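You operate a simulated robot arm through the tools that you are given. There is no shell and no other tool.

You run a simulated robot arm. Do the job below in one go: nothing can be reset, and whatever is moved stays where it is left.

## Task
Fetch the felt block and set it on the top of the shelf scale. Take the white block from the front right of the wide bench and leave it on the top of the counter scale. Fetch the 1000 g weight and set it on the clear plate. Take the cube mould on the wide bench and put it away on the left mat. Put the tray that says "good" from the wide bench on top of the plain carton there and the tray labelled "LOW" on top of the brown taped carton there. Put one of the filter cartridges from the oven side of the wide bench on the oil tray. Take the 50 mm spacer from the wide bench and leave it on the blue-rimmed plate. Put the hand pad on the black bench away on the front left of the wide bench. Put one of the pads from the black bench on the oven side of the wide bench. Put one of the steel blocks from the grey island bench on the white plate there. Lift the clear cover open. The order is free. Set down upright: 1000 g weight, cube mould, filter cartridge.

Only the result counts: the job must be done as asked and must still hold three seconds after the hand-in. Knocking over, shifting, dropping, spilling or breaking anything else fails it. Lids that push on must go on centred and level and be pressed home; caps that screw on are set level and turned clockwise until they are tight.

## Robot
A 6-joint arm with a four-finger gripper on a trunk, on a base that moves. Base frame: it is fixed to the floor where the robot stands at the start and does not move with it; the origin is under the middle of the robot, x ahead of it, y to its left, z up; the surface under the hand at the start is at about z = 110. Readings come in mm, degrees, newtons and seconds.
It reaches about 912 mm from its shoulder. Its first joint turns from -166.0 to 166.0 degrees. Places, roughly: 1000 g weight [500, 1750, 1000]; 50 mm spacer [-1500, 1500, 1000]; blue-rimmed plate (17x13x2 cm) [-1700, 1600, 900]; clear cover [-1600, 1400, 900]; clear plate (13x13x1 cm) [400, 1200, 900]; cube mould [500, 2000, 1000]; felt block (5x5x4 cm) [500, 100, 600]; filter cartridge [-1500, 1750, 1000]; front left of the wide bench [-1000, 1200, 900]; hand pad (6x5x5 cm) [-2100, -900, 900]; left mat (34x20 cm) [-2200, -1360, 840]; oil tray [-750, 1750, 750]; oven side of the wide bench [-1000, 1900, 900]; pad (6x5x4 cm) [-1500, -1000, 900]; plain carton (13x12x10 cm) [-200, 1200, 900]; steel block [-5000, -1000, 1000]; taped carton (17x14x12 cm) [0, 1500, 900]; top of the counter scale [-1400, -3000, 900]; top of the shelf scale [600, -800, 1000]; tray [-500, 1500, 750]; white block [250, 1250, 1000]; white plate [-5250, -1500, 750]. Payload 3.43 kg.
Tool frame: the origin (TCP) lies between the finger pads and is the grasp point; the fingertips stand 30 mm ahead of it; z points along the fingers, y is the line along which they close. The gripper opens to 120 mm; its body begins 85 mm behind the TCP.
Orientation is told as [roll, pitch, yaw] about the base's x, y, z axes, in that order, counted from this pose: with the fingers straight down and closing along the base's y, the tool's x points along the base's -x, its y along +y and its z along -z.

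## Interface
- The arm moves only by the tool send_rows. Its argument "commands" is a list of rows, each a list of 7 numbers: the shift along the base's x, y, z in mm, then the turn, a rotation vector about the base's x, y, z in degrees, then the closure in counts, from 0 (fully open) to 255 (shut). In form: [[dx, dy, dz, rx, ry, rz, grip], ...]. A call has 1 to 20 rows; each row is the pose to reach, as a shift and turn from the pose commanded when the call began. Each row takes 0.2 s and may step no farther than 50 mm and 8.6 degrees from the row before; otherwise, or with a gripper value out of range, the whole call is refused. Where a pose cannot be reached the arm comes as near as it can. A force on the tool above 40 N (or 10 N above the force at the start of the call, whichever is more), or a blocked arm, ends the call early, and 0.2 s more pass. Each finger travels about 136.2 mm/s and halts on what it meets, pressing with about 27 N; the grip force reading is that of the motor and also rises with nothing between the fingers. The clock runs only during rows and for 0.2 s after the last one: add rows that repeat a pose to give the fingers time. The reply holds the time, the measured pose of the TCP, the force on the tool along the base axes, the opening and the grip force, in the units named above and with some noise, with the torque about the TCP (base axes, N m) and any sound that the robot's microphone picked up.
- Cameras (640 x 400 px; columns grow to the right, rows downward): "scene" is now at [47.2, 209.6, 1648.8]; the picture's right is [0.15, -0.99, 0.00], its down [-0.85, -0.13, -0.51] and it looks along [0.50, 0.07, -0.86] (base axes); focal length 214 px, centre (320, 200). "wrist" rides on the gripper at [71, -17, -120] in the tool frame; the picture's right is [0.23, 0.97, 0.00], its down [-0.81, 0.19, -0.55] and it looks along [-0.54, 0.13, 0.83] (tool axes); focal length 275 px, centre (320, 200). There is no depth. A picture from a camera that has moved, and an enlarged one, comes with that camera's place and axes in the base frame and with its lens.
- get_image(camera): a new picture of that camera. No time passes.
- raise_lower(by): moves the trunk up (or, below 0, down) by that many mm; the arm and the scene camera ride with it, the base frame stays. It gives what a move gives, with no picture.
- steer(legs): drives the robot by 1 to 6 legs, each [ahead, left, turn to the left] in mm, mm and degrees, along the robot's own axes; the way and the turn of a leg run together, so that a leg with both is an arc; at most 1500 mm and 180 degrees a leg. The arm and the cameras ride along, it lands a little off, and it stops where it bumps. It gives what a move gives.
- pan_tilt(pan, tilt): turns the head with the scene camera to pan (to the left, within 120 degrees either way) and tilt (down, from -29 to 69), counted from straight ahead of the robot. It gives what a move gives.
- inspect(camera, box): a new picture of the part [left, top, right, bottom] of that camera's present view, enlarged. No time passes.
- job_done(): hands the job in; it is judged then, once.

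Places have to be worked out from the pictures, the camera data and where the tool is seen. Open the gripper and draw the arm clear of the work before you hand the job in, unless the task says otherwise.

The tools are called after ">>>" as name(argument=value, ...) on one line, values as JSON. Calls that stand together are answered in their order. send_rows: Moves the arm, as the interface text tells. Its arguments: {"type":"object","properties":{"commands":{"type":"array","items":{"type":"array","items":{"type":"number"}}}},"required":["commands"]} The other tools are called the same way: raise_lower (by) moves the trunk up or down; steer (legs) drives the base; pan_tilt (pan, tilt) turns the head that bears the scene camera; get_image (camera) takes a picture; inspect (camera, box) takes an enlarged picture of a part of a camera's view; job_done () hands the job in.

At the start:

```text
time: 0.0
tool_pos: [412.8, -245.6, 1285.8]
tcp_rot: [0.1, 0.1, 0.0]
wrist_force: [0.9, -0.3, -0.1]
moment: [-0.04, -0.01, 0.03]
gripper_width: 120.1
grip_force: 0.1
trunk travel left (down, up): [-250.0, 290.0]
robot x, y, heading: [-0.5, -0.0, 0.1]
head pan, tilt (commanded): [-111.0, 59.9]
```

scene: 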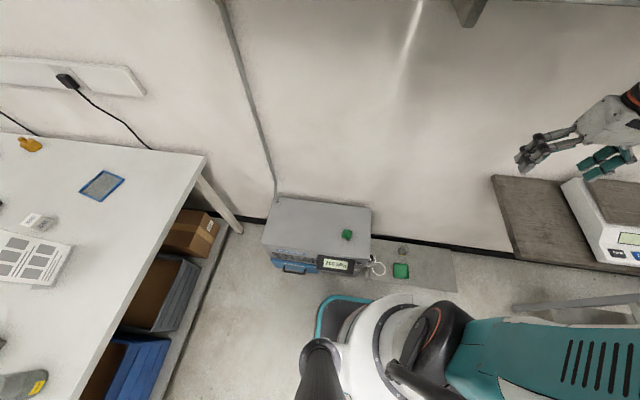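
wrist: 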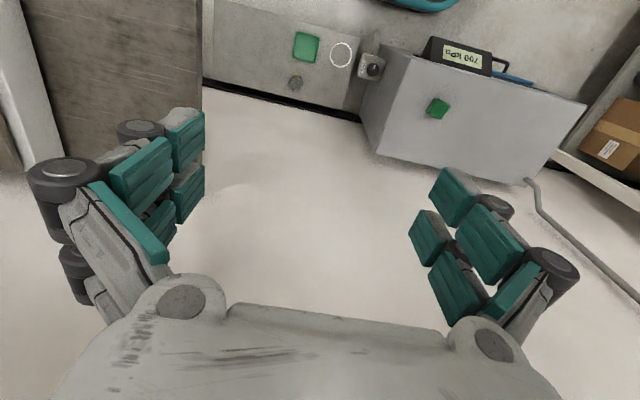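

The start pictures show the wide bench on the left, a grey box with a green block ahead, and a shelf with a scale on the right. I turn the head first, to learn how pan maps to direction.

>>> pan_tilt(pan=0, tilt=40)

>>> get_image(camera="scene")

```text
time: 1.9
tool_pos: [414.8, -248.2, 1285.6]
tcp_rot: [0.0, -0.1, 0.0]
wrist_force: [-0.5, 0.7, 0.5]
moment: [0.02, 0.0, 0.01]
gripper_width: 119.9
grip_force: 0.0
trunk travel left (down, up): [-250.0, 290.0]
robot x, y, heading: [1.0, -2.4, -0.0]
head pan, tilt (commanded): [0.0, 40.0]
```

```text
taken
camera scene: at [63.4, 206.3, 1670.7], right [0.08, -1.0, 0.0], down [-0.68, -0.05, -0.73], along [0.73, 0.06, -0.68], focal length 214 px, centre (320, 200)
```

scene: 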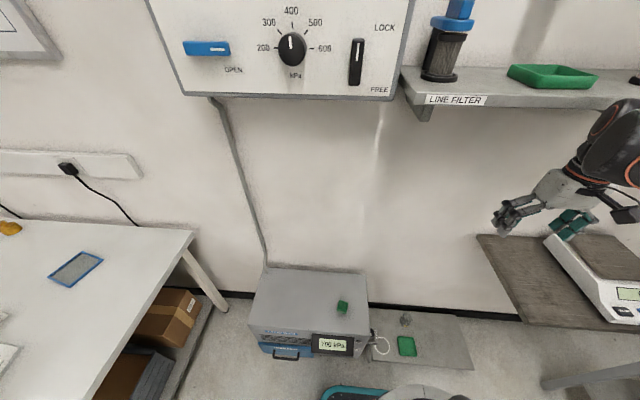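

Pan 0 looks roughly along +x with a small offset. I'll look left and right to survey the surroundings.

>>> pan_tilt(pan=60, tilt=35)

>>> get_image(camera="scene")

```text
time: 3.2
tool_pos: [411.6, -246.2, 1287.0]
tcp_rot: [0.0, 0.0, -0.1]
wrist_force: [0.0, 0.0, 0.5]
moment: [-0.01, -0.02, 0.03]
gripper_width: 120.0
grip_force: 0.1
trunk travel left (down, up): [-250.0, 290.0]
robot x, y, heading: [3.2, -2.0, 0.1]
head pan, tilt (commanded): [60.0, 35.0]
```

```text
taken
camera scene: at [24.7, 276.1, 1682.6], right [0.87, -0.5, 0.0], down [-0.29, -0.5, -0.82], along [0.41, 0.71, -0.57], focal length 214 px, centre (320, 200)
```

scene: 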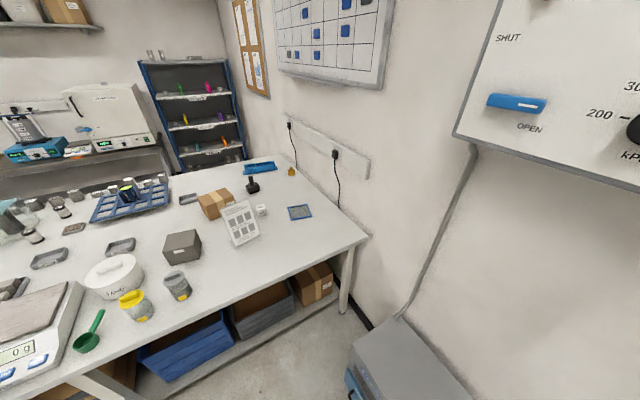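

The wide bench spreads to the left. I'll keep surveying: further left.

>>> pan_tilt(pan=110, tilt=35)

>>> get_image(camera="scene")

>>> inspect(camera="scene", box=[0, 0, 320, 200])

>>> inspect(camera="scene", box=[320, 0, 640, 200])

>>> inspect(camera="scene", box=[0, 200, 320, 400])

>>> inspect(camera="scene", box=[320, 200, 640, 400])

```text
time: 4.4
tool_pos: [412.7, -246.4, 1285.5]
tcp_rot: [0.1, 0.0, 0.0]
wrist_force: [0.6, 0.1, -0.5]
moment: [-0.01, -0.01, 0.0]
gripper_width: 120.0
grip_force: 0.1
trunk travel left (down, up): [-250.0, 290.0]
robot x, y, heading: [8.3, 1.8, 0.2]
head pan, tilt (commanded): [110.0, 35.0]
```

```text
taken
camera scene: at [-49.3, 282.6, 1682.6], right [0.94, 0.34, 0.0], down [0.2, -0.54, -0.82], along [-0.28, 0.77, -0.57], focal length 214 px, centre (320, 200)
```

scene: 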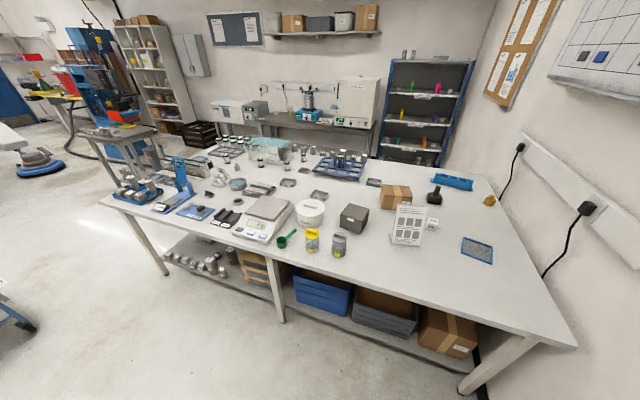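

```text
2.00 times, centred on (160, 100) of scene
camera zoom: at [-49.3, 282.6, 1682.6], right [0.94, 0.34, 0.0], down [0.2, -0.54, -0.82], along [-0.28, 0.77, -0.57], focal length 429 px, centre (640, 400)
```

zoom: 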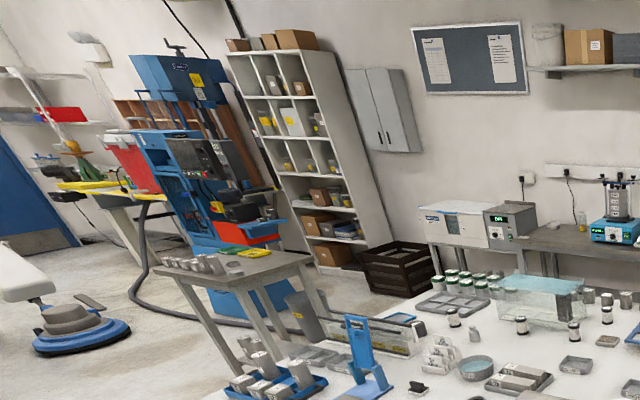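

```text
2.00 times, centred on (480, 100) of scene
camera zoom: at [-49.3, 282.6, 1682.6], right [0.94, 0.34, 0.0], down [0.2, -0.54, -0.82], along [-0.28, 0.77, -0.57], focal length 429 px, centre (0, 400)
```

zoom: 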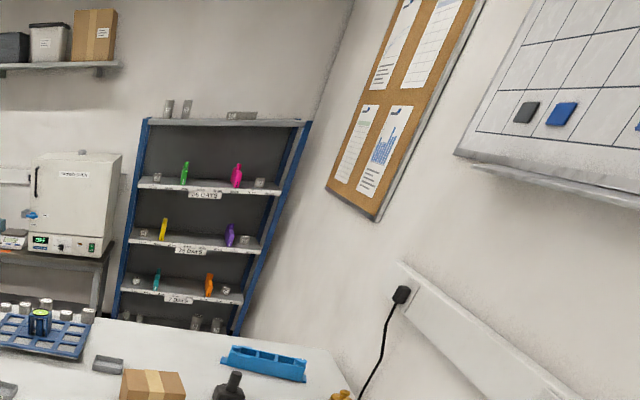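

```text
2.00 times, centred on (160, 300) of scene
camera zoom: at [-49.3, 282.6, 1682.6], right [0.94, 0.34, 0.0], down [0.2, -0.54, -0.82], along [-0.28, 0.77, -0.57], focal length 429 px, centre (640, 0)
```

zoom: 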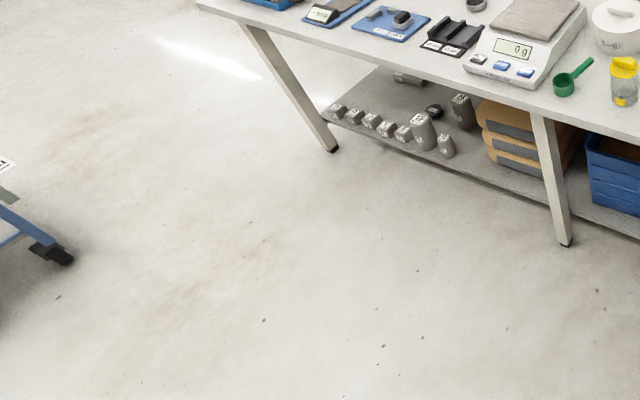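

```text
2.00 times, centred on (480, 300) of scene
camera zoom: at [-49.3, 282.6, 1682.6], right [0.94, 0.34, 0.0], down [0.2, -0.54, -0.82], along [-0.28, 0.77, -0.57], focal length 429 px, centre (0, 0)
```

zoom: 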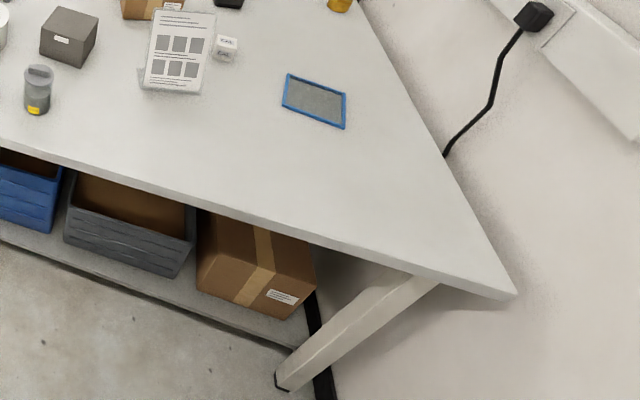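

The wide bench's front edge computes to y≈820 and its top near z≈900; the blue-rimmed clear plate lies at about (420,1207). I look to the right and behind next.

>>> pan_tilt(pan=-50, tilt=35)

>>> get_image(camera="scene")

>>> pan_tilt(pan=-115, tilt=30)

>>> get_image(camera="scene")

>>> pan_tilt(pan=120, tilt=15)

>>> get_image(camera="scene")

```text
time: 6.8
tool_pos: [412.4, -246.0, 1287.2]
tcp_rot: [0.1, 0.0, 0.0]
wrist_force: [0.1, 0.2, 1.0]
moment: [0.01, -0.01, -0.02]
gripper_width: 119.9
grip_force: 0.1
trunk travel left (down, up): [-250.0, 290.0]
robot x, y, heading: [-0.4, -0.2, -0.0]
head pan, tilt (commanded): [-50.0, 35.0]
```

```text
taken
camera scene: at [68.3, 215.0, 1684.8], right [0.17, -0.99, 0.0], down [-0.55, -0.1, -0.83], along [0.82, 0.14, -0.55], focal length 214 px, centre (320, 200)
```

scene: 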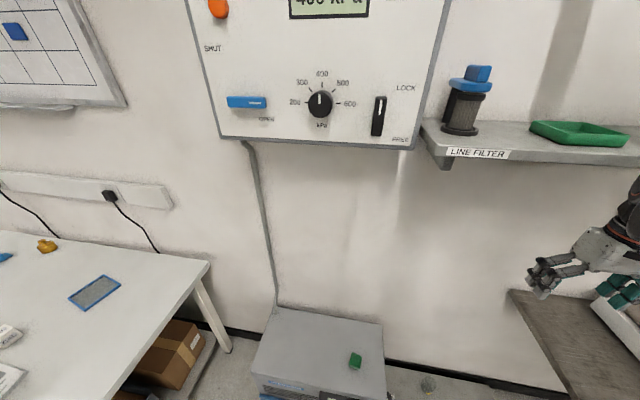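

```text
time: 8.2
tool_pos: [413.7, -246.8, 1287.4]
tcp_rot: [0.0, 0.1, 0.0]
wrist_force: [-0.4, -0.2, -0.3]
moment: [0.01, 0.01, -0.02]
gripper_width: 120.0
grip_force: 0.1
trunk travel left (down, up): [-250.0, 290.0]
robot x, y, heading: [-2.1, -1.8, -0.2]
head pan, tilt (commanded): [-115.0, 30.0]
```

```text
taken
camera scene: at [70.5, 213.5, 1691.5], right [0.15, -0.99, 0.0], down [-0.48, -0.07, -0.87], along [0.86, 0.13, -0.49], focal length 214 px, centre (320, 200)
```

scene: 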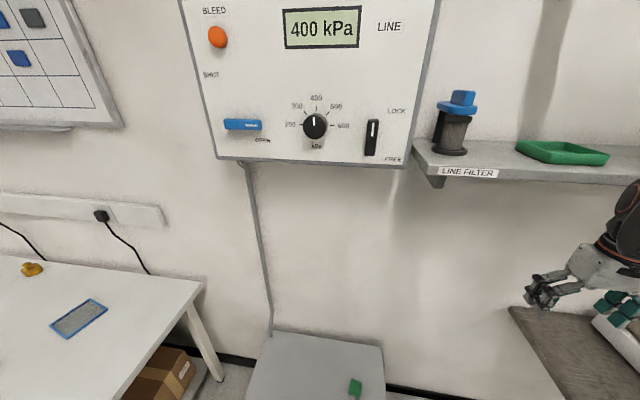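

```text
time: 11.5
tool_pos: [412.1, -246.5, 1286.4]
tcp_rot: [0.0, 0.0, 0.0]
wrist_force: [-0.3, 0.0, -1.6]
moment: [-0.02, 0.01, -0.02]
gripper_width: 120.2
grip_force: 0.0
trunk travel left (down, up): [-250.0, 290.0]
robot x, y, heading: [-2.8, 0.6, 0.1]
head pan, tilt (commanded): [120.0, 15.0]
```

```text
taken
camera scene: at [-66.0, 280.7, 1714.6], right [0.87, 0.5, 0.0], down [0.13, -0.22, -0.97], along [-0.48, 0.84, -0.26], focal length 214 px, centre (320, 200)
```

scene: 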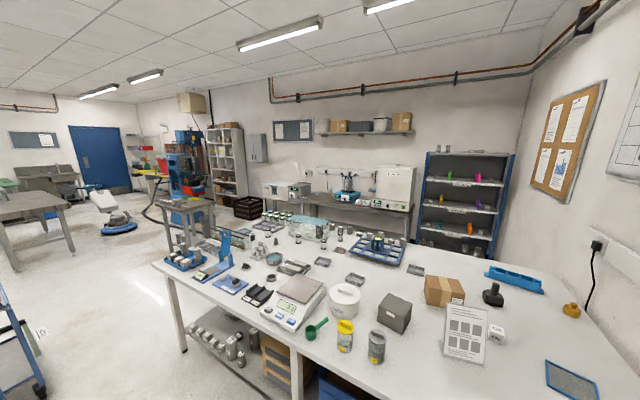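

The head seems not to turn right of about +8°, so for the right side I'll turn the base or use the wrist camera. I inspect the bench in detail from here.

>>> pan_tilt(pan=105, tilt=30)

>>> inspect(camera="scene", box=[60, 120, 220, 220])

>>> inspect(camera="scene", box=[200, 120, 360, 220])

>>> inspect(camera="scene", box=[340, 140, 500, 240])

>>> inspect(camera="scene", box=[140, 180, 300, 280])

>>> inspect(camera="scene", box=[280, 180, 440, 280])

>>> get_image(camera="scene")

```text
time: 12.3
tool_pos: [412.8, -246.1, 1286.2]
tcp_rot: [0.1, 0.0, 0.0]
wrist_force: [-1.1, 0.0, 0.1]
moment: [0.02, -0.02, 0.0]
gripper_width: 120.0
grip_force: 0.0
trunk travel left (down, up): [-250.0, 290.0]
robot x, y, heading: [-2.8, -1.5, -0.0]
head pan, tilt (commanded): [105.0, 30.0]
```

```text
4.00 times, centred on (140, 170) of scene
camera zoom: at [-42.7, 287.1, 1690.5], right [0.97, 0.26, 0.0], down [0.13, -0.48, -0.87], along [-0.22, 0.84, -0.5], focal length 858 px, centre (1040, 320)
```

zoom: 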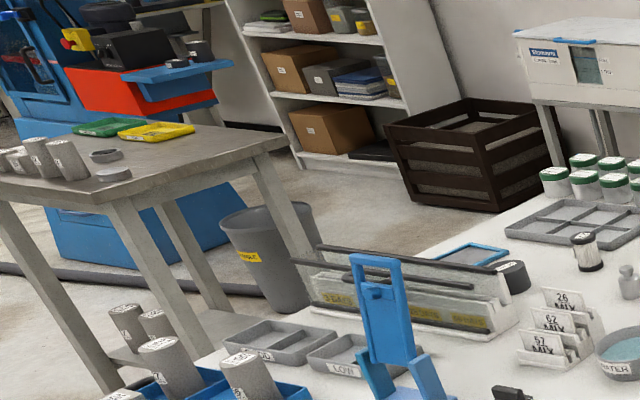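

```text
4.00 times, centred on (280, 170) of scene
camera zoom: at [-42.7, 287.1, 1690.5], right [0.97, 0.26, 0.0], down [0.13, -0.48, -0.87], along [-0.22, 0.84, -0.5], focal length 858 px, centre (480, 320)
```

zoom: 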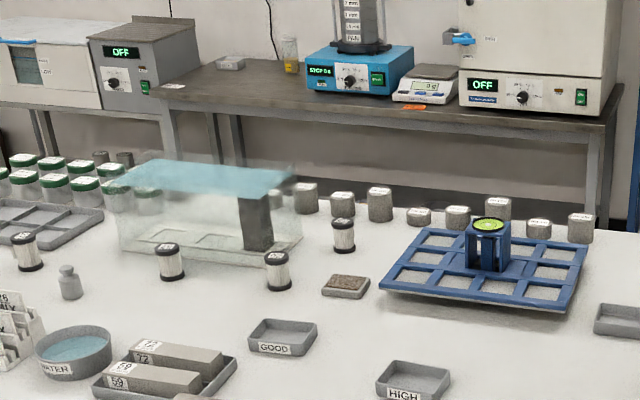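

```text
4.00 times, centred on (420, 190) of scene
camera zoom: at [-42.7, 287.1, 1690.5], right [0.97, 0.26, 0.0], down [0.13, -0.48, -0.87], along [-0.22, 0.84, -0.5], focal length 858 px, centre (-80, 240)
```

zoom: 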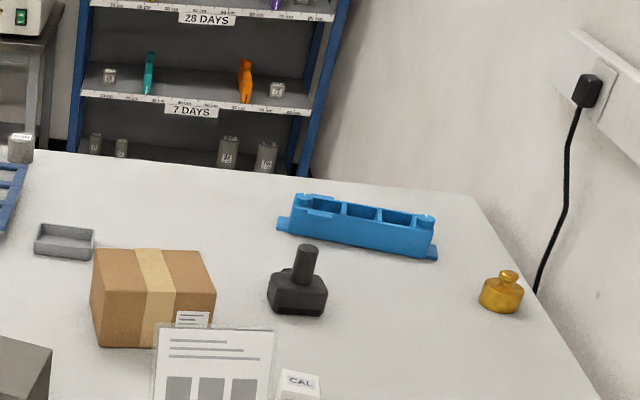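

```text
4.00 times, centred on (220, 230) of scene
camera zoom: at [-42.7, 287.1, 1690.5], right [0.97, 0.26, 0.0], down [0.13, -0.48, -0.87], along [-0.22, 0.84, -0.5], focal length 858 px, centre (720, 80)
```

zoom: 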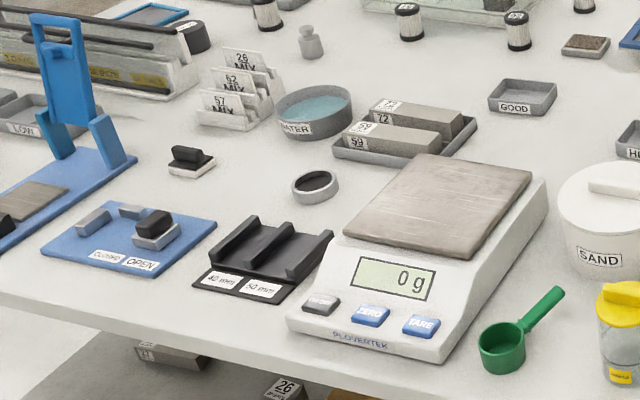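

```text
4.00 times, centred on (360, 230) of scene
camera zoom: at [-42.7, 287.1, 1690.5], right [0.97, 0.26, 0.0], down [0.13, -0.48, -0.87], along [-0.22, 0.84, -0.5], focal length 858 px, centre (160, 80)
```

zoom: 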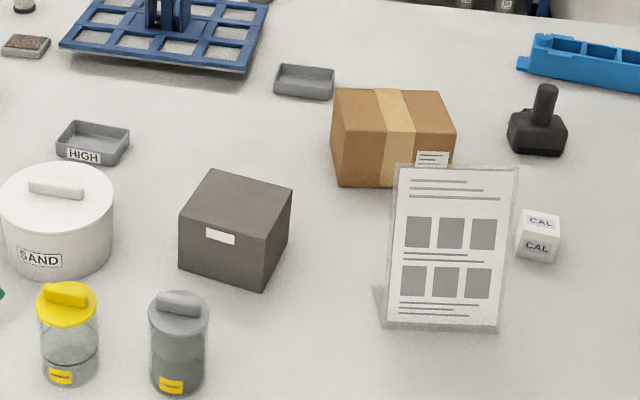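

```text
taken
camera scene: at [-42.7, 287.1, 1690.5], right [0.97, 0.26, 0.0], down [0.13, -0.48, -0.87], along [-0.22, 0.84, -0.5], focal length 214 px, centre (320, 200)
```

scene: 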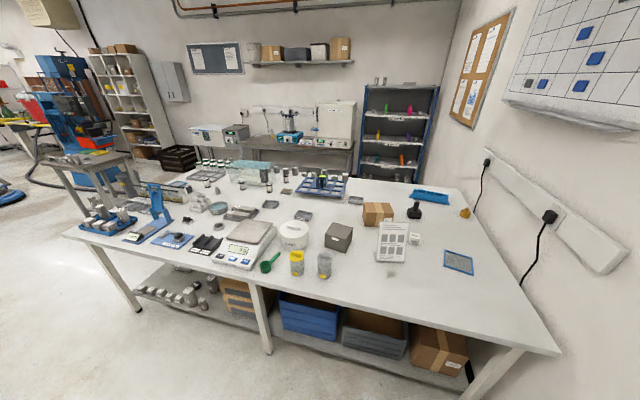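

The bench view is clear: blue three-gang mould, brass weight, CAL cube, cartons, trays, filter cartridges, spacer and clear-cover box. First the felt block on the grey box ahead: triangulating start views puts it near (478,124,588). I look closer at it and the nearby green square.

>>> pan_tilt(pan=0, tilt=55)

>>> get_image(camera="scene")

>>> inspect(camera="scene", box=[240, 170, 480, 320])

>>> inspect(camera="wrist", box=[200, 0, 520, 200])

```text
time: 14.1
tool_pos: [413.1, -246.4, 1286.6]
tcp_rot: [-0.2, -0.1, 0.0]
wrist_force: [-0.4, 0.0, -0.1]
moment: [-0.01, 0.0, 0.0]
gripper_width: 120.0
grip_force: 0.1
trunk travel left (down, up): [-250.0, 290.0]
robot x, y, heading: [-5.6, -0.5, -0.0]
head pan, tilt (commanded): [0.0, 55.0]
```

```text
taken
camera scene: at [53.2, 214.7, 1656.6], right [0.2, -0.98, 0.0], down [-0.78, -0.16, -0.6], along [0.59, 0.12, -0.8], focal length 214 px, centre (320, 200)
```

scene: 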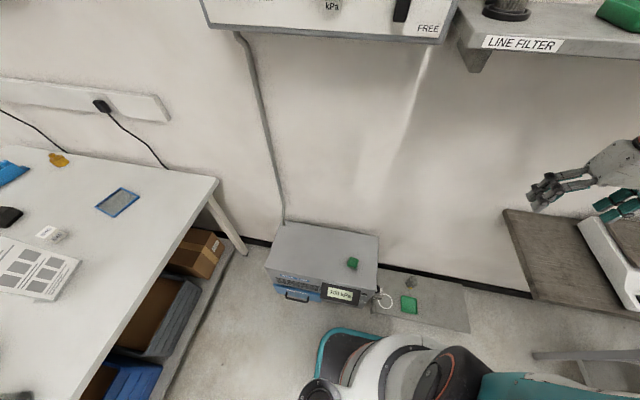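

```text
2.67 times, centred on (360, 245) of scene
camera zoom: at [53.2, 214.7, 1656.6], right [0.2, -0.98, 0.0], down [-0.78, -0.16, -0.6], along [0.59, 0.12, -0.8], focal length 572 px, centre (213, 80)
```

zoom: 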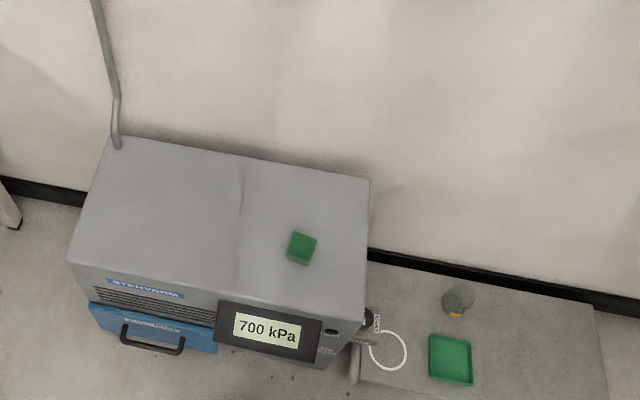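

```text
2.00 times, centred on (360, 100) of wrist
camera zoom: at [340.8, -263.7, 1407.4], right [-0.23, 0.97, 0.0], down [0.81, 0.19, 0.55], along [0.54, 0.13, -0.83], focal length 551 px, centre (240, 400)
```

zoom: 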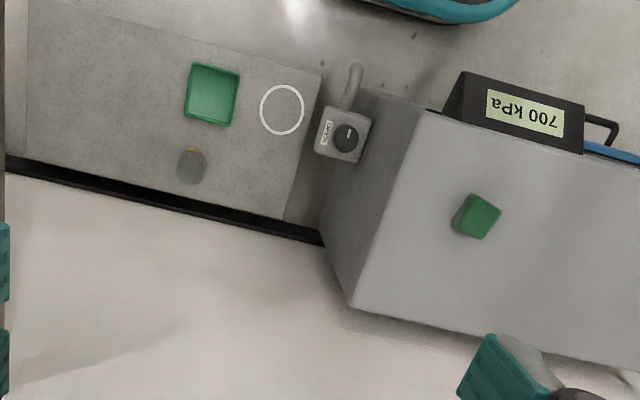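

The felt block is the green cube on the compressor, near (478,130,589); the other green item is a tray. I move the hand over it for a closer look.

>>> send_rows(commands=[[4, 26, -22, 0, 0, 0, 0], [8, 52, -44, 0, 0, 0, 0], [12, 78, -66, 0, 0, 0, 0], [16, 104, -88, 0, 0, 0, 0], [20, 130, -110, 0, 0, 0, 0], [24, 156, -132, 0, 0, 0, 0], [28, 182, -154, 0, 0, 0, 0], [32, 208, -176, 0, 0, 0, 0], [36, 234, -198, 0, 0, 0, 0], [40, 260, -220, 0, 0, 0, 0], [44, 286, -242, 0, 0, 0, 0], [48, 312, -264, 0, 0, 0, 0], [52, 338, -286, 0, 0, 0, 0], [56, 364, -308, 0, 0, 0, 0], [60, 376, -340, 0, 0, 0, 0], [60, 376, -380, 0, 0, 0, 0], [60, 376, -380, 0, 0, 0, 0]])

>>> get_image(camera="wrist")

>>> get_image(camera="scene")

```text
time: 17.7
tool_pos: [499.4, 137.7, 932.8]
tcp_rot: [0.0, 0.0, 0.0]
wrist_force: [0.3, 0.6, 0.3]
moment: [-0.04, -0.02, 0.0]
gripper_width: 120.0
grip_force: 0.0
out of reach, approached as far as the arm can: row 15, 16, 17
trunk travel left (down, up): [-250.0, 290.0]
robot x, y, heading: [-0.9, 1.2, 0.0]
head pan, tilt (commanded): [0.0, 55.0]
```

```text
taken
camera wrist: at [428.6, 120.5, 1053.1], right [-0.23, 0.97, 0.0], down [0.81, 0.19, 0.55], along [0.54, 0.13, -0.83], focal length 275 px, centre (320, 200)
```

wrist: 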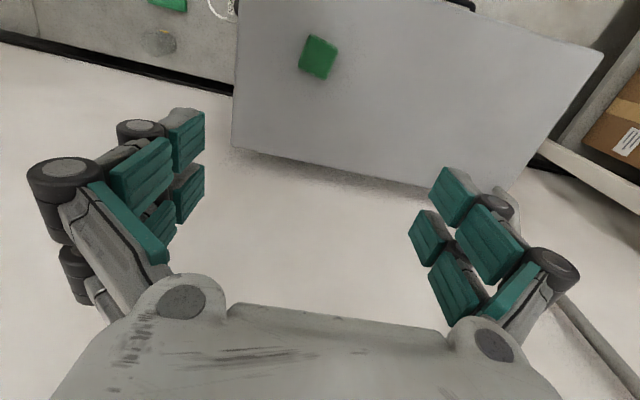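

```text
taken
camera scene: at [52.9, 200.0, 1654.4], right [0.0, -1.0, 0.0], down [-0.82, 0.0, -0.57], along [0.57, 0.0, -0.82], focal length 214 px, centre (320, 200)
```

scene: 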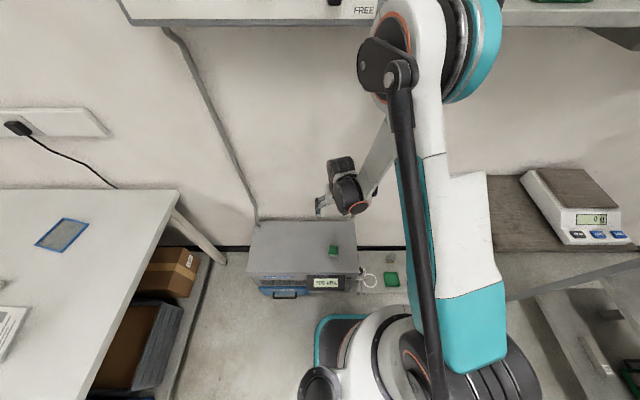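

The reach ended at z≈933 here, normal pointing outward and up. I lower the trunk by 200 mm so the arm works higher relative to itself, then look from the wrist.

>>> raise_lower(by=-200)

>>> get_image(camera="wrist")

>>> get_image(camera="scene")

```text
time: 19.9
tool_pos: [499.5, 137.7, 733.4]
tcp_rot: [-0.1, 0.1, 0.0]
wrist_force: [-0.9, 0.6, -0.1]
moment: [0.01, 0.03, 0.0]
gripper_width: 120.0
grip_force: 0.0
trunk travel left (down, up): [-50.0, 490.0]
robot x, y, heading: [-0.6, 0.0, 0.2]
head pan, tilt (commanded): [0.0, 55.0]
```

```text
taken
camera wrist: at [428.6, 120.4, 853.5], right [-0.23, 0.97, 0.0], down [0.81, 0.19, 0.55], along [0.54, 0.13, -0.83], focal length 275 px, centre (320, 200)
```

wrist: 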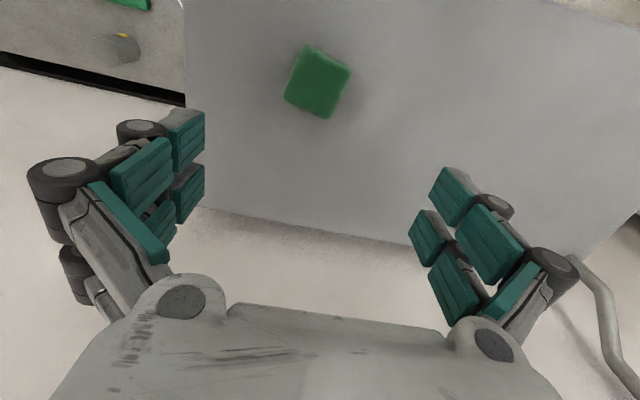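

```text
taken
camera scene: at [52.9, 199.9, 1454.4], right [0.0, -1.0, 0.0], down [-0.82, 0.0, -0.57], along [0.57, 0.0, -0.82], focal length 214 px, centre (320, 200)
```

scene: 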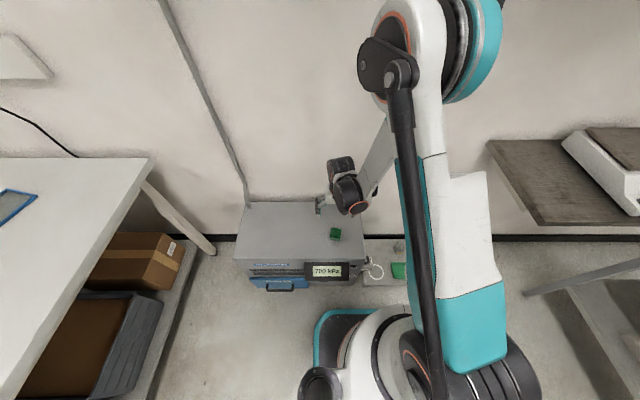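

Block centre works out to about (475,130), yaw about −12°, top near z≈605. I drive back 150 mm so the block sits farther from the shoulder, where the arm should get lower.

>>> steer(legs=[[-150, 0, 0]])

>>> raise_lower(by=-50)

>>> get_image(camera="wrist")

```text
time: 21.2
tool_pos: [352.0, 136.6, 732.2]
tcp_rot: [0.0, 0.1, -0.2]
wrist_force: [0.0, 0.3, 0.8]
moment: [0.02, 0.03, -0.02]
gripper_width: 120.0
grip_force: 0.1
trunk travel left (down, up): [-50.0, 490.0]
robot x, y, heading: [-148.4, 2.1, -0.1]
head pan, tilt (commanded): [0.0, 55.0]
```

```text
time: 22.2
tool_pos: [352.3, 136.9, 682.4]
tcp_rot: [0.0, 0.1, -0.2]
wrist_force: [-0.2, -0.8, 0.5]
moment: [0.01, 0.0, -0.02]
gripper_width: 120.1
grip_force: 0.2
trunk travel left (down, up): [0.0, 540.0]
robot x, y, heading: [-146.9, 3.9, -0.1]
head pan, tilt (commanded): [0.0, 55.0]
```

```text
taken
camera wrist: at [280.2, 119.2, 803.4], right [-0.23, 0.97, 0.0], down [0.81, 0.19, 0.55], along [0.54, 0.13, -0.83], focal length 275 px, centre (320, 200)
```

wrist: 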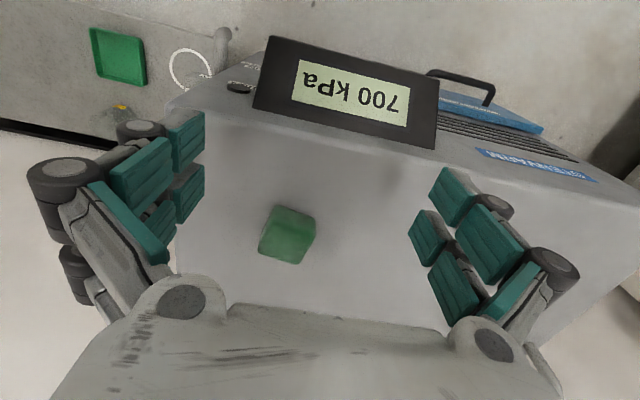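

I test with a small first move (yaw −12° and +60 mm in x) to see how the commanded pose tracks after the out-of-reach row.

>>> send_rows(commands=[[20, 0, 0, 0, 0, -4, 0], [40, 0, 0, 0, 0, -8, 0], [60, 0, 0, 0, 0, -12, 0], [60, 0, 0, 0, 0, -12, 0]])

```text
time: 23.2
tool_pos: [412.2, 136.0, 681.6]
tcp_rot: [0.0, 0.0, -12.2]
wrist_force: [1.0, 0.1, 0.2]
moment: [0.0, 0.0, -0.01]
gripper_width: 120.0
grip_force: 0.0
trunk travel left (down, up): [0.0, 540.0]
robot x, y, heading: [-147.7, -2.9, -0.1]
head pan, tilt (commanded): [0.0, 55.0]
```

Commands track from the pose reached. Now I move over the block at (476,130) and check the view before lowering.

>>> send_rows(commands=[[32, -3, 0, 0, 0, 0, 0], [64, -6, 0, 0, 0, 0, 0], [64, -6, -20, 0, 0, 0, 0], [64, -6, -20, 0, 0, 0, 0]])

>>> get_image(camera="wrist")

```text
time: 24.2
tool_pos: [476.6, 131.2, 661.8]
tcp_rot: [0.0, 0.1, -12.2]
wrist_force: [-0.3, -0.4, 0.1]
moment: [0.01, 0.01, 0.02]
gripper_width: 120.3
grip_force: 0.0
trunk travel left (down, up): [0.0, 540.0]
robot x, y, heading: [-149.0, 4.4, -0.1]
head pan, tilt (commanded): [0.0, 55.0]
```

```text
taken
camera wrist: at [402.8, 128.5, 782.7], right [-0.02, 1.0, 0.0], down [0.83, 0.02, 0.55], along [0.55, 0.01, -0.83], focal length 275 px, centre (320, 200)
```

wrist: 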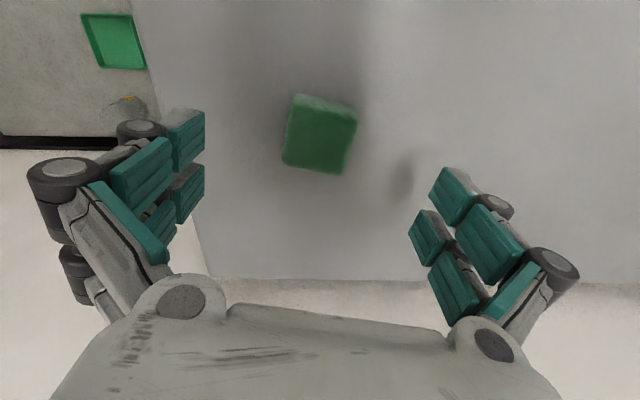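

Alignment looks right. The fingertips reach 30 mm past the TCP and the box top is around z≈560, so I lower to TCP z≈598 and close.

>>> send_rows(commands=[[0, -1, -30, 0, 0, 0, 0], [0, -1, -55, 0, 0, 0, 0], [0, -1, -64, 0, 0, 0, 0], [0, -1, -64, 0, 0, 0, 0]])

>>> get_image(camera="wrist")

>>> inspect(camera="scene", box=[240, 150, 440, 275])

```text
time: 25.2
tool_pos: [477.2, 128.9, 596.4]
tcp_rot: [0.0, 0.1, -12.2]
wrist_force: [-1.1, -0.2, -0.2]
moment: [-0.01, 0.02, -0.01]
gripper_width: 120.2
grip_force: 0.0
trunk travel left (down, up): [0.0, 540.0]
robot x, y, heading: [-148.8, -0.3, -0.3]
head pan, tilt (commanded): [0.0, 55.0]
```

```text
taken
camera wrist: at [402.9, 127.4, 718.3], right [-0.02, 1.0, 0.0], down [0.83, 0.02, 0.55], along [0.55, 0.01, -0.83], focal length 275 px, centre (320, 200)
```

wrist: 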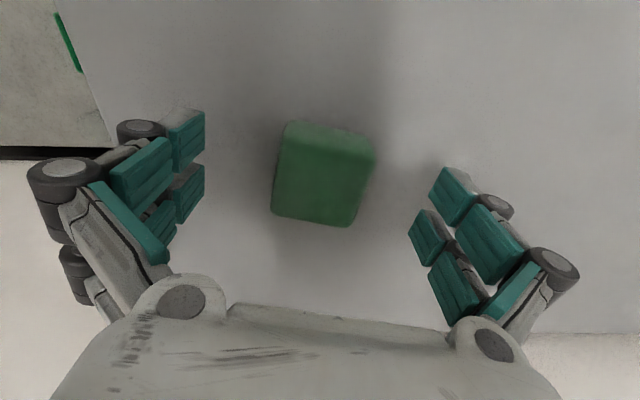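

```text
3.20 times, centred on (340, 212) of scene
camera zoom: at [-95.0, 200.0, 1404.3], right [0.0, -1.0, 0.0], down [-0.82, 0.0, -0.57], along [0.57, 0.0, -0.82], focal length 686 px, centre (256, 160)
```

zoom: 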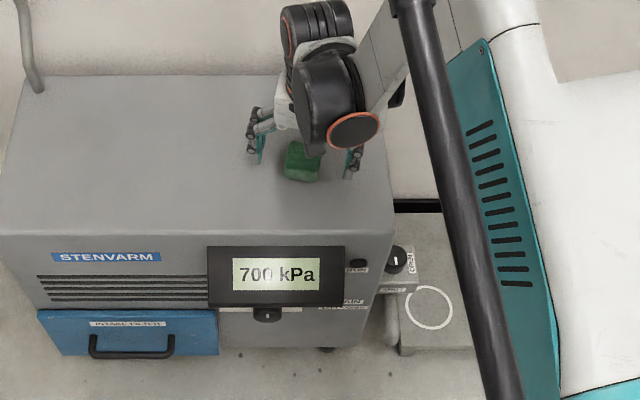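

The hand straddles the block cleanly with the tips just above the box top. Closing now.

>>> send_rows(commands=[[0, 0, 0, 0, 0, 0, 120], [0, 0, 0, 0, 0, 0, 200], [0, 0, 0, 0, 0, 0, 255], [0, 0, 0, 0, 0, 0, 255], [0, 0, 0, 0, 0, 0, 255], [0, 0, 20, 0, 0, 0, 255], [0, 0, 50, 0, 0, 0, 255], [0, 0, 50, 0, 0, 0, 255]])

>>> get_image(camera="wrist")

```text
time: 27.0
tool_pos: [475.6, 127.7, 648.4]
tcp_rot: [0.1, 0.0, -12.1]
wrist_force: [-0.3, -0.2, 0.6]
moment: [-0.02, 0.02, -0.03]
gripper_width: 49.0
grip_force: 26.5
trunk travel left (down, up): [0.0, 540.0]
robot x, y, heading: [-149.8, -1.1, -0.2]
head pan, tilt (commanded): [0.0, 55.0]
```

```text
taken
camera wrist: at [401.9, 126.5, 769.6], right [-0.02, 1.0, 0.0], down [0.83, 0.02, 0.55], along [0.55, 0.01, -0.83], focal length 275 px, centre (320, 200)
```

wrist: 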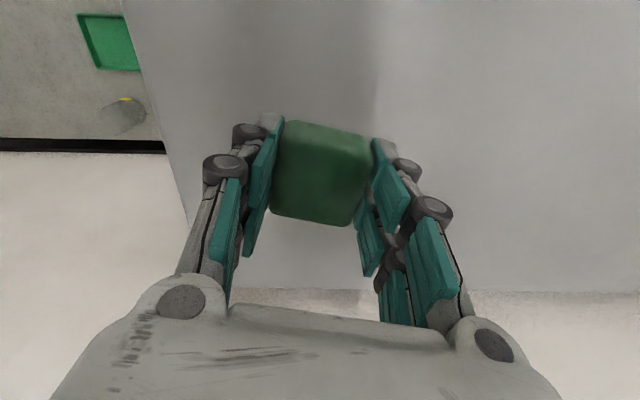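

The felt block is held (49 mm, 26 N). I raise the trunk and arm, then turn toward the shelf scale.

>>> raise_lower(by=450)

>>> send_rows(commands=[[0, 0, 40, 0, 0, 0, 255], [-20, 0, 80, 0, 0, 0, 255], [-60, 0, 110, 0, 0, 0, 255], [-100, 0, 130, 0, 0, 0, 255], [-100, 0, 130, 0, 0, 0, 255]])

>>> steer(legs=[[-50, 0, -50]])

>>> get_image(camera="scene")

>>> get_image(camera="wrist")

```text
refused: 450 is not a number from -400 to 400
```

```text
time: 28.2
tool_pos: [377.9, 127.9, 779.1]
tcp_rot: [0.0, 0.0, -12.3]
wrist_force: [0.6, -0.6, -0.4]
moment: [0.01, 0.01, 0.02]
gripper_width: 49.1
grip_force: 26.9
trunk travel left (down, up): [0.0, 540.0]
robot x, y, heading: [-147.9, -1.9, -0.2]
head pan, tilt (commanded): [0.0, 55.0]
```

```text
time: 30.8
tool_pos: [250.4, -292.3, 779.5]
tcp_rot: [0.0, 0.1, -61.2]
wrist_force: [-0.1, -0.2, 0.4]
moment: [-0.03, -0.01, 0.05]
gripper_width: 48.8
grip_force: 27.2
trunk travel left (down, up): [0.0, 540.0]
robot x, y, heading: [-192.4, 21.0, -49.1]
head pan, tilt (commanded): [0.0, 55.0]
```

```text
taken
camera scene: at [-6.4, 111.4, 1404.3], right [-0.76, -0.65, 0.0], down [-0.54, 0.62, -0.57], along [0.37, -0.43, -0.82], focal length 214 px, centre (320, 200)
```

scene: 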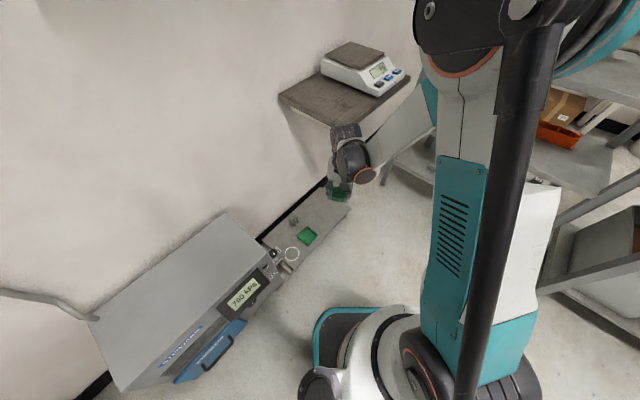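

```text
taken
camera wrist: at [200.7, -238.8, 900.2], right [0.74, 0.67, 0.0], down [0.56, -0.62, 0.55], along [0.37, -0.41, -0.83], focal length 275 px, centre (320, 200)
```

wrist: 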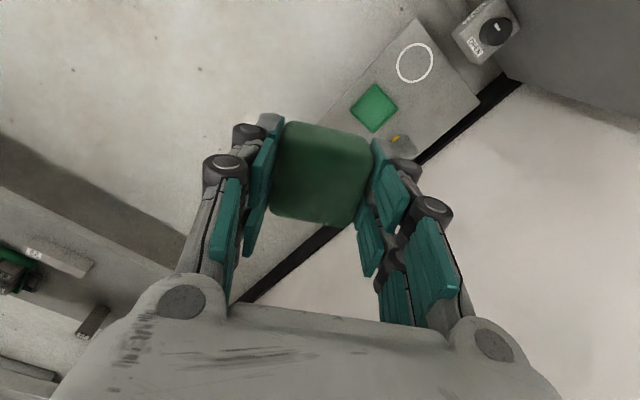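

The scale plate computes to about (560,−765,1000), and the wooden shelf's front edge is near x≈350. I raise the trunk and look further right before driving.

>>> raise_lower(by=400)

>>> pan_tilt(pan=-40, tilt=35)

>>> get_image(camera="scene")

>>> pan_tilt(pan=15, tilt=50)

>>> get_image(camera="scene")

```text
time: 34.6
tool_pos: [250.5, -293.3, 1180.5]
tcp_rot: [0.0, 0.1, -61.3]
wrist_force: [-0.5, -0.2, -0.9]
moment: [0.01, -0.03, 0.01]
gripper_width: 49.4
grip_force: 27.0
trunk travel left (down, up): [-400.0, 140.0]
robot x, y, heading: [-191.7, 18.2, -49.3]
head pan, tilt (commanded): [0.0, 55.0]
```

```text
time: 35.7
tool_pos: [250.0, -292.8, 1178.7]
tcp_rot: [0.0, 0.1, -61.3]
wrist_force: [-0.8, -1.3, 0.4]
moment: [0.02, -0.03, 0.0]
gripper_width: 49.1
grip_force: 27.2
trunk travel left (down, up): [-400.0, 140.0]
robot x, y, heading: [-191.8, 21.5, -49.2]
head pan, tilt (commanded): [-40.0, 35.0]
```

```text
taken
camera scene: at [-52.2, 77.9, 1832.5], right [-1.0, -0.02, 0.0], down [-0.01, 0.57, -0.82], along [0.01, -0.82, -0.57], focal length 214 px, centre (320, 200)
```

scene: 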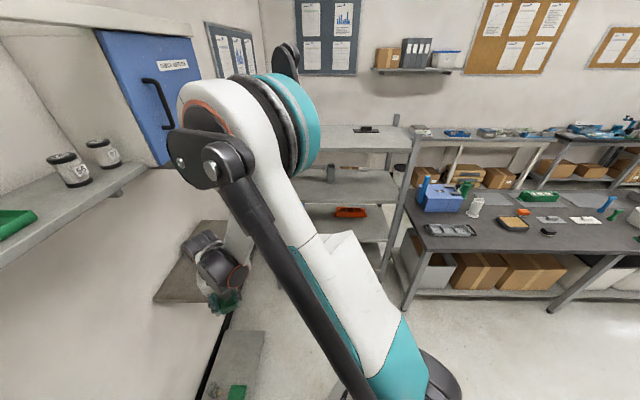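

```text
time: 36.9
tool_pos: [251.6, -293.4, 1179.2]
tcp_rot: [0.0, 0.1, -61.2]
wrist_force: [-0.4, 0.3, -0.7]
moment: [-0.03, 0.04, 0.0]
gripper_width: 49.0
grip_force: 27.3
trunk travel left (down, up): [-400.0, 140.0]
robot x, y, heading: [-191.9, 22.3, -49.3]
head pan, tilt (commanded): [15.0, 50.0]
```

```text
taken
camera scene: at [10.1, 122.6, 1810.8], right [-0.56, -0.83, 0.0], down [-0.63, 0.43, -0.64], along [0.53, -0.36, -0.77], focal length 214 px, centre (320, 200)
```

scene: 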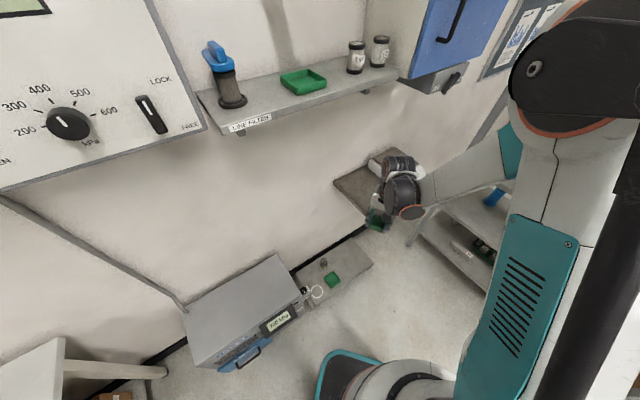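

A wall shelf with jars sits near z≈1500 above; the scale is below and to the right. I drive to about (−60,−400) with heading about −30°, keeping the hand well above the scale.

>>> steer(legs=[[404, -176, 19]])

>>> pan_tilt(pan=-5, tilt=45)

>>> get_image(camera="scene")

>>> get_image(camera="wrist")

```text
time: 39.6
tool_pos: [530.5, -524.9, 1178.8]
tcp_rot: [0.0, 0.2, -41.9]
wrist_force: [0.6, -1.0, -0.6]
moment: [0.04, 0.07, -0.03]
gripper_width: 49.2
grip_force: 26.9
trunk travel left (down, up): [-400.0, 140.0]
robot x, y, heading: [9.0, -376.5, -30.0]
head pan, tilt (commanded): [15.0, 50.0]
```

```text
time: 40.5
tool_pos: [529.8, -525.2, 1179.1]
tcp_rot: [0.0, 0.1, -41.9]
wrist_force: [0.0, 0.5, -0.9]
moment: [0.0, -0.01, 0.0]
gripper_width: 49.1
grip_force: 26.7
trunk travel left (down, up): [-400.0, 140.0]
robot x, y, heading: [9.1, -373.5, -29.9]
head pan, tilt (commanded): [-5.0, 45.0]
```

```text
taken
camera scene: at [158.7, -238.8, 1817.7], right [-0.57, -0.82, 0.0], down [-0.58, 0.4, -0.71], along [0.58, -0.4, -0.71], focal length 214 px, centre (320, 200)
```

scene: 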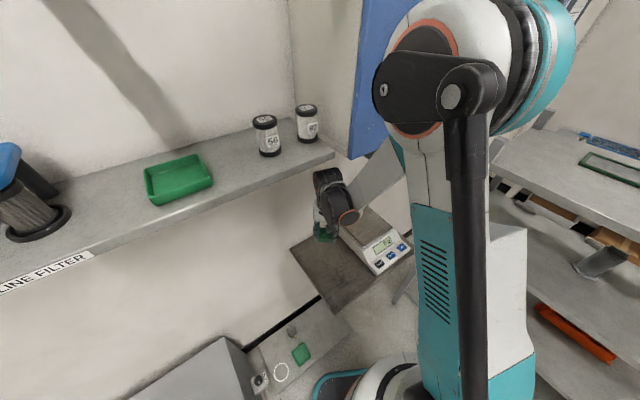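

```text
taken
camera wrist: at [465.2, -490.4, 1300.2], right [0.48, 0.88, 0.0], down [0.73, -0.4, 0.55], along [0.48, -0.26, -0.83], focal length 275 px, centre (320, 200)
```

wrist: 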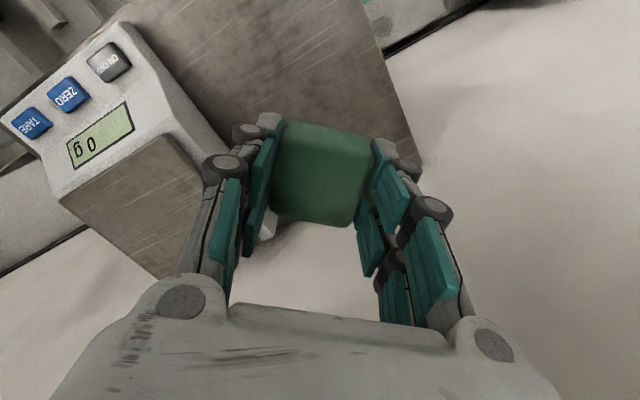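

The plate centre is around (540,−775,1000). I move the hand along −y toward it and look again.

>>> send_rows(commands=[[0, -40, 0, 0, 0, 0, 255], [0, -80, 0, 0, 0, 0, 255], [0, -120, 0, 0, 0, 0, 255], [0, -160, 0, 0, 0, 0, 255], [0, -160, 0, 0, 0, 0, 255]])

>>> get_image(camera="wrist")

>>> get_image(camera="scene")

```text
time: 41.9
tool_pos: [528.2, -638.5, 1177.4]
tcp_rot: [-0.3, -0.4, -39.5]
wrist_force: [-0.6, -0.1, 0.2]
moment: [0.01, 0.01, 0.01]
gripper_width: 49.1
grip_force: 26.7
trunk travel left (down, up): [-400.0, 140.0]
robot x, y, heading: [8.2, -370.0, -28.5]
head pan, tilt (commanded): [-5.0, 45.0]
stopped in row 5: the arm was blocked; the commanded pose is now the measured one
```

```text
taken
camera wrist: at [460.7, -606.5, 1297.8], right [0.44, 0.9, -0.01], down [0.75, -0.36, 0.56], along [0.5, -0.25, -0.83], focal length 275 px, centre (320, 200)
```

wrist: 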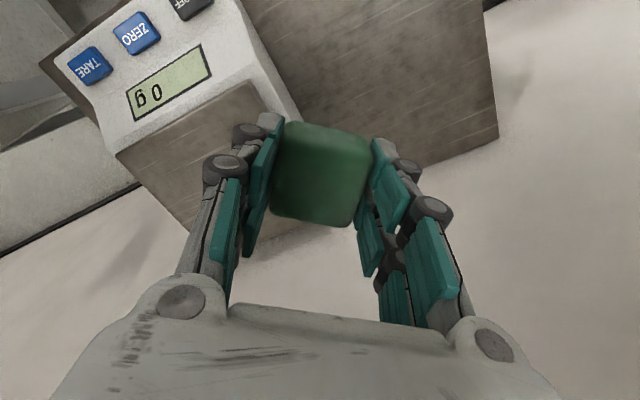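

```text
taken
camera scene: at [148.9, -211.4, 1818.1], right [-0.55, -0.83, 0.01], down [-0.59, 0.38, -0.71], along [0.59, -0.4, -0.7], focal length 214 px, centre (320, 200)
```

scene: 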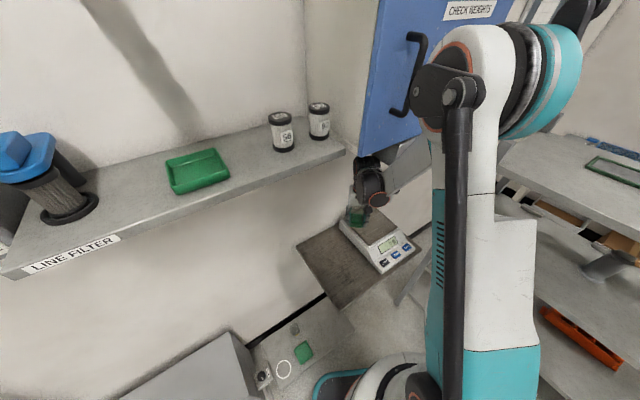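

The arm met the blue cabinet above (base twisted slightly). I back off in +y, then lower the trunk in steps while raising the hand, so elbow and forearm pass under the cabinet.

>>> send_rows(commands=[[-5, 40, 0, 0, 0, 0, 255], [-10, 80, 0, 0, 0, 0, 255], [-10, 90, 0, 0, 0, 0, 255]])

>>> raise_lower(by=-100)

>>> send_rows(commands=[[0, 0, 40, 0, 0, 0, 255], [0, 0, 80, 0, 0, 0, 255], [0, 0, 100, 0, 0, 0, 255], [0, 0, 100, 0, 0, 0, 255]])

>>> raise_lower(by=-100)

>>> send_rows(commands=[[0, 0, 40, 0, 0, 0, 255], [0, 0, 80, 0, 0, 0, 255], [0, 0, 100, 0, 0, 0, 255], [0, 0, 100, 0, 0, 0, 255]])

>>> get_image(camera="scene")

```text
time: 42.7
tool_pos: [526.0, -569.2, 1171.9]
tcp_rot: [0.0, 0.1, -40.1]
wrist_force: [-0.3, 0.7, -0.1]
moment: [-0.01, -0.02, 0.0]
gripper_width: 49.4
grip_force: 27.2
trunk travel left (down, up): [-400.0, 140.0]
robot x, y, heading: [10.6, -366.8, -28.8]
head pan, tilt (commanded): [-5.0, 45.0]
```

```text
time: 44.0
tool_pos: [523.8, -567.9, 1073.8]
tcp_rot: [0.1, 0.1, -40.0]
wrist_force: [-0.5, 0.6, -0.9]
moment: [0.02, 0.01, 0.01]
gripper_width: 49.1
grip_force: 27.0
trunk travel left (down, up): [-300.0, 240.0]
robot x, y, heading: [7.1, -367.7, -28.5]
head pan, tilt (commanded): [-5.0, 45.0]
```

```text
time: 45.0
tool_pos: [525.2, -566.3, 1173.7]
tcp_rot: [0.0, 0.2, -39.9]
wrist_force: [0.0, 1.2, -0.1]
moment: [0.05, -0.02, -0.01]
gripper_width: 49.5
grip_force: 27.1
trunk travel left (down, up): [-300.0, 240.0]
robot x, y, heading: [11.0, -367.6, -28.7]
head pan, tilt (commanded): [-5.0, 45.0]
```

```text
time: 46.3
tool_pos: [524.7, -565.7, 1072.5]
tcp_rot: [0.0, 0.2, -40.0]
wrist_force: [-0.1, -0.9, -0.5]
moment: [0.02, -0.02, 0.02]
gripper_width: 48.9
grip_force: 26.9
trunk travel left (down, up): [-200.0, 340.0]
robot x, y, heading: [10.7, -369.9, -28.5]
head pan, tilt (commanded): [-5.0, 45.0]
```

```text
time: 47.3
tool_pos: [525.5, -566.6, 1172.8]
tcp_rot: [0.0, 0.1, -40.0]
wrist_force: [0.0, 1.0, -0.7]
moment: [0.0, -0.04, 0.02]
gripper_width: 49.3
grip_force: 26.5
trunk travel left (down, up): [-200.0, 340.0]
robot x, y, heading: [10.2, -370.6, -28.7]
head pan, tilt (commanded): [-5.0, 45.0]
```

```text
taken
camera scene: at [157.4, -229.8, 1618.1], right [-0.56, -0.83, 0.0], down [-0.58, 0.39, -0.71], along [0.59, -0.4, -0.7], focal length 214 px, centre (320, 200)
```

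scene: 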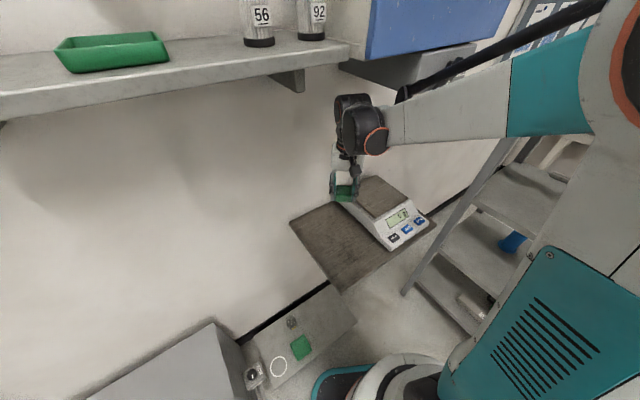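

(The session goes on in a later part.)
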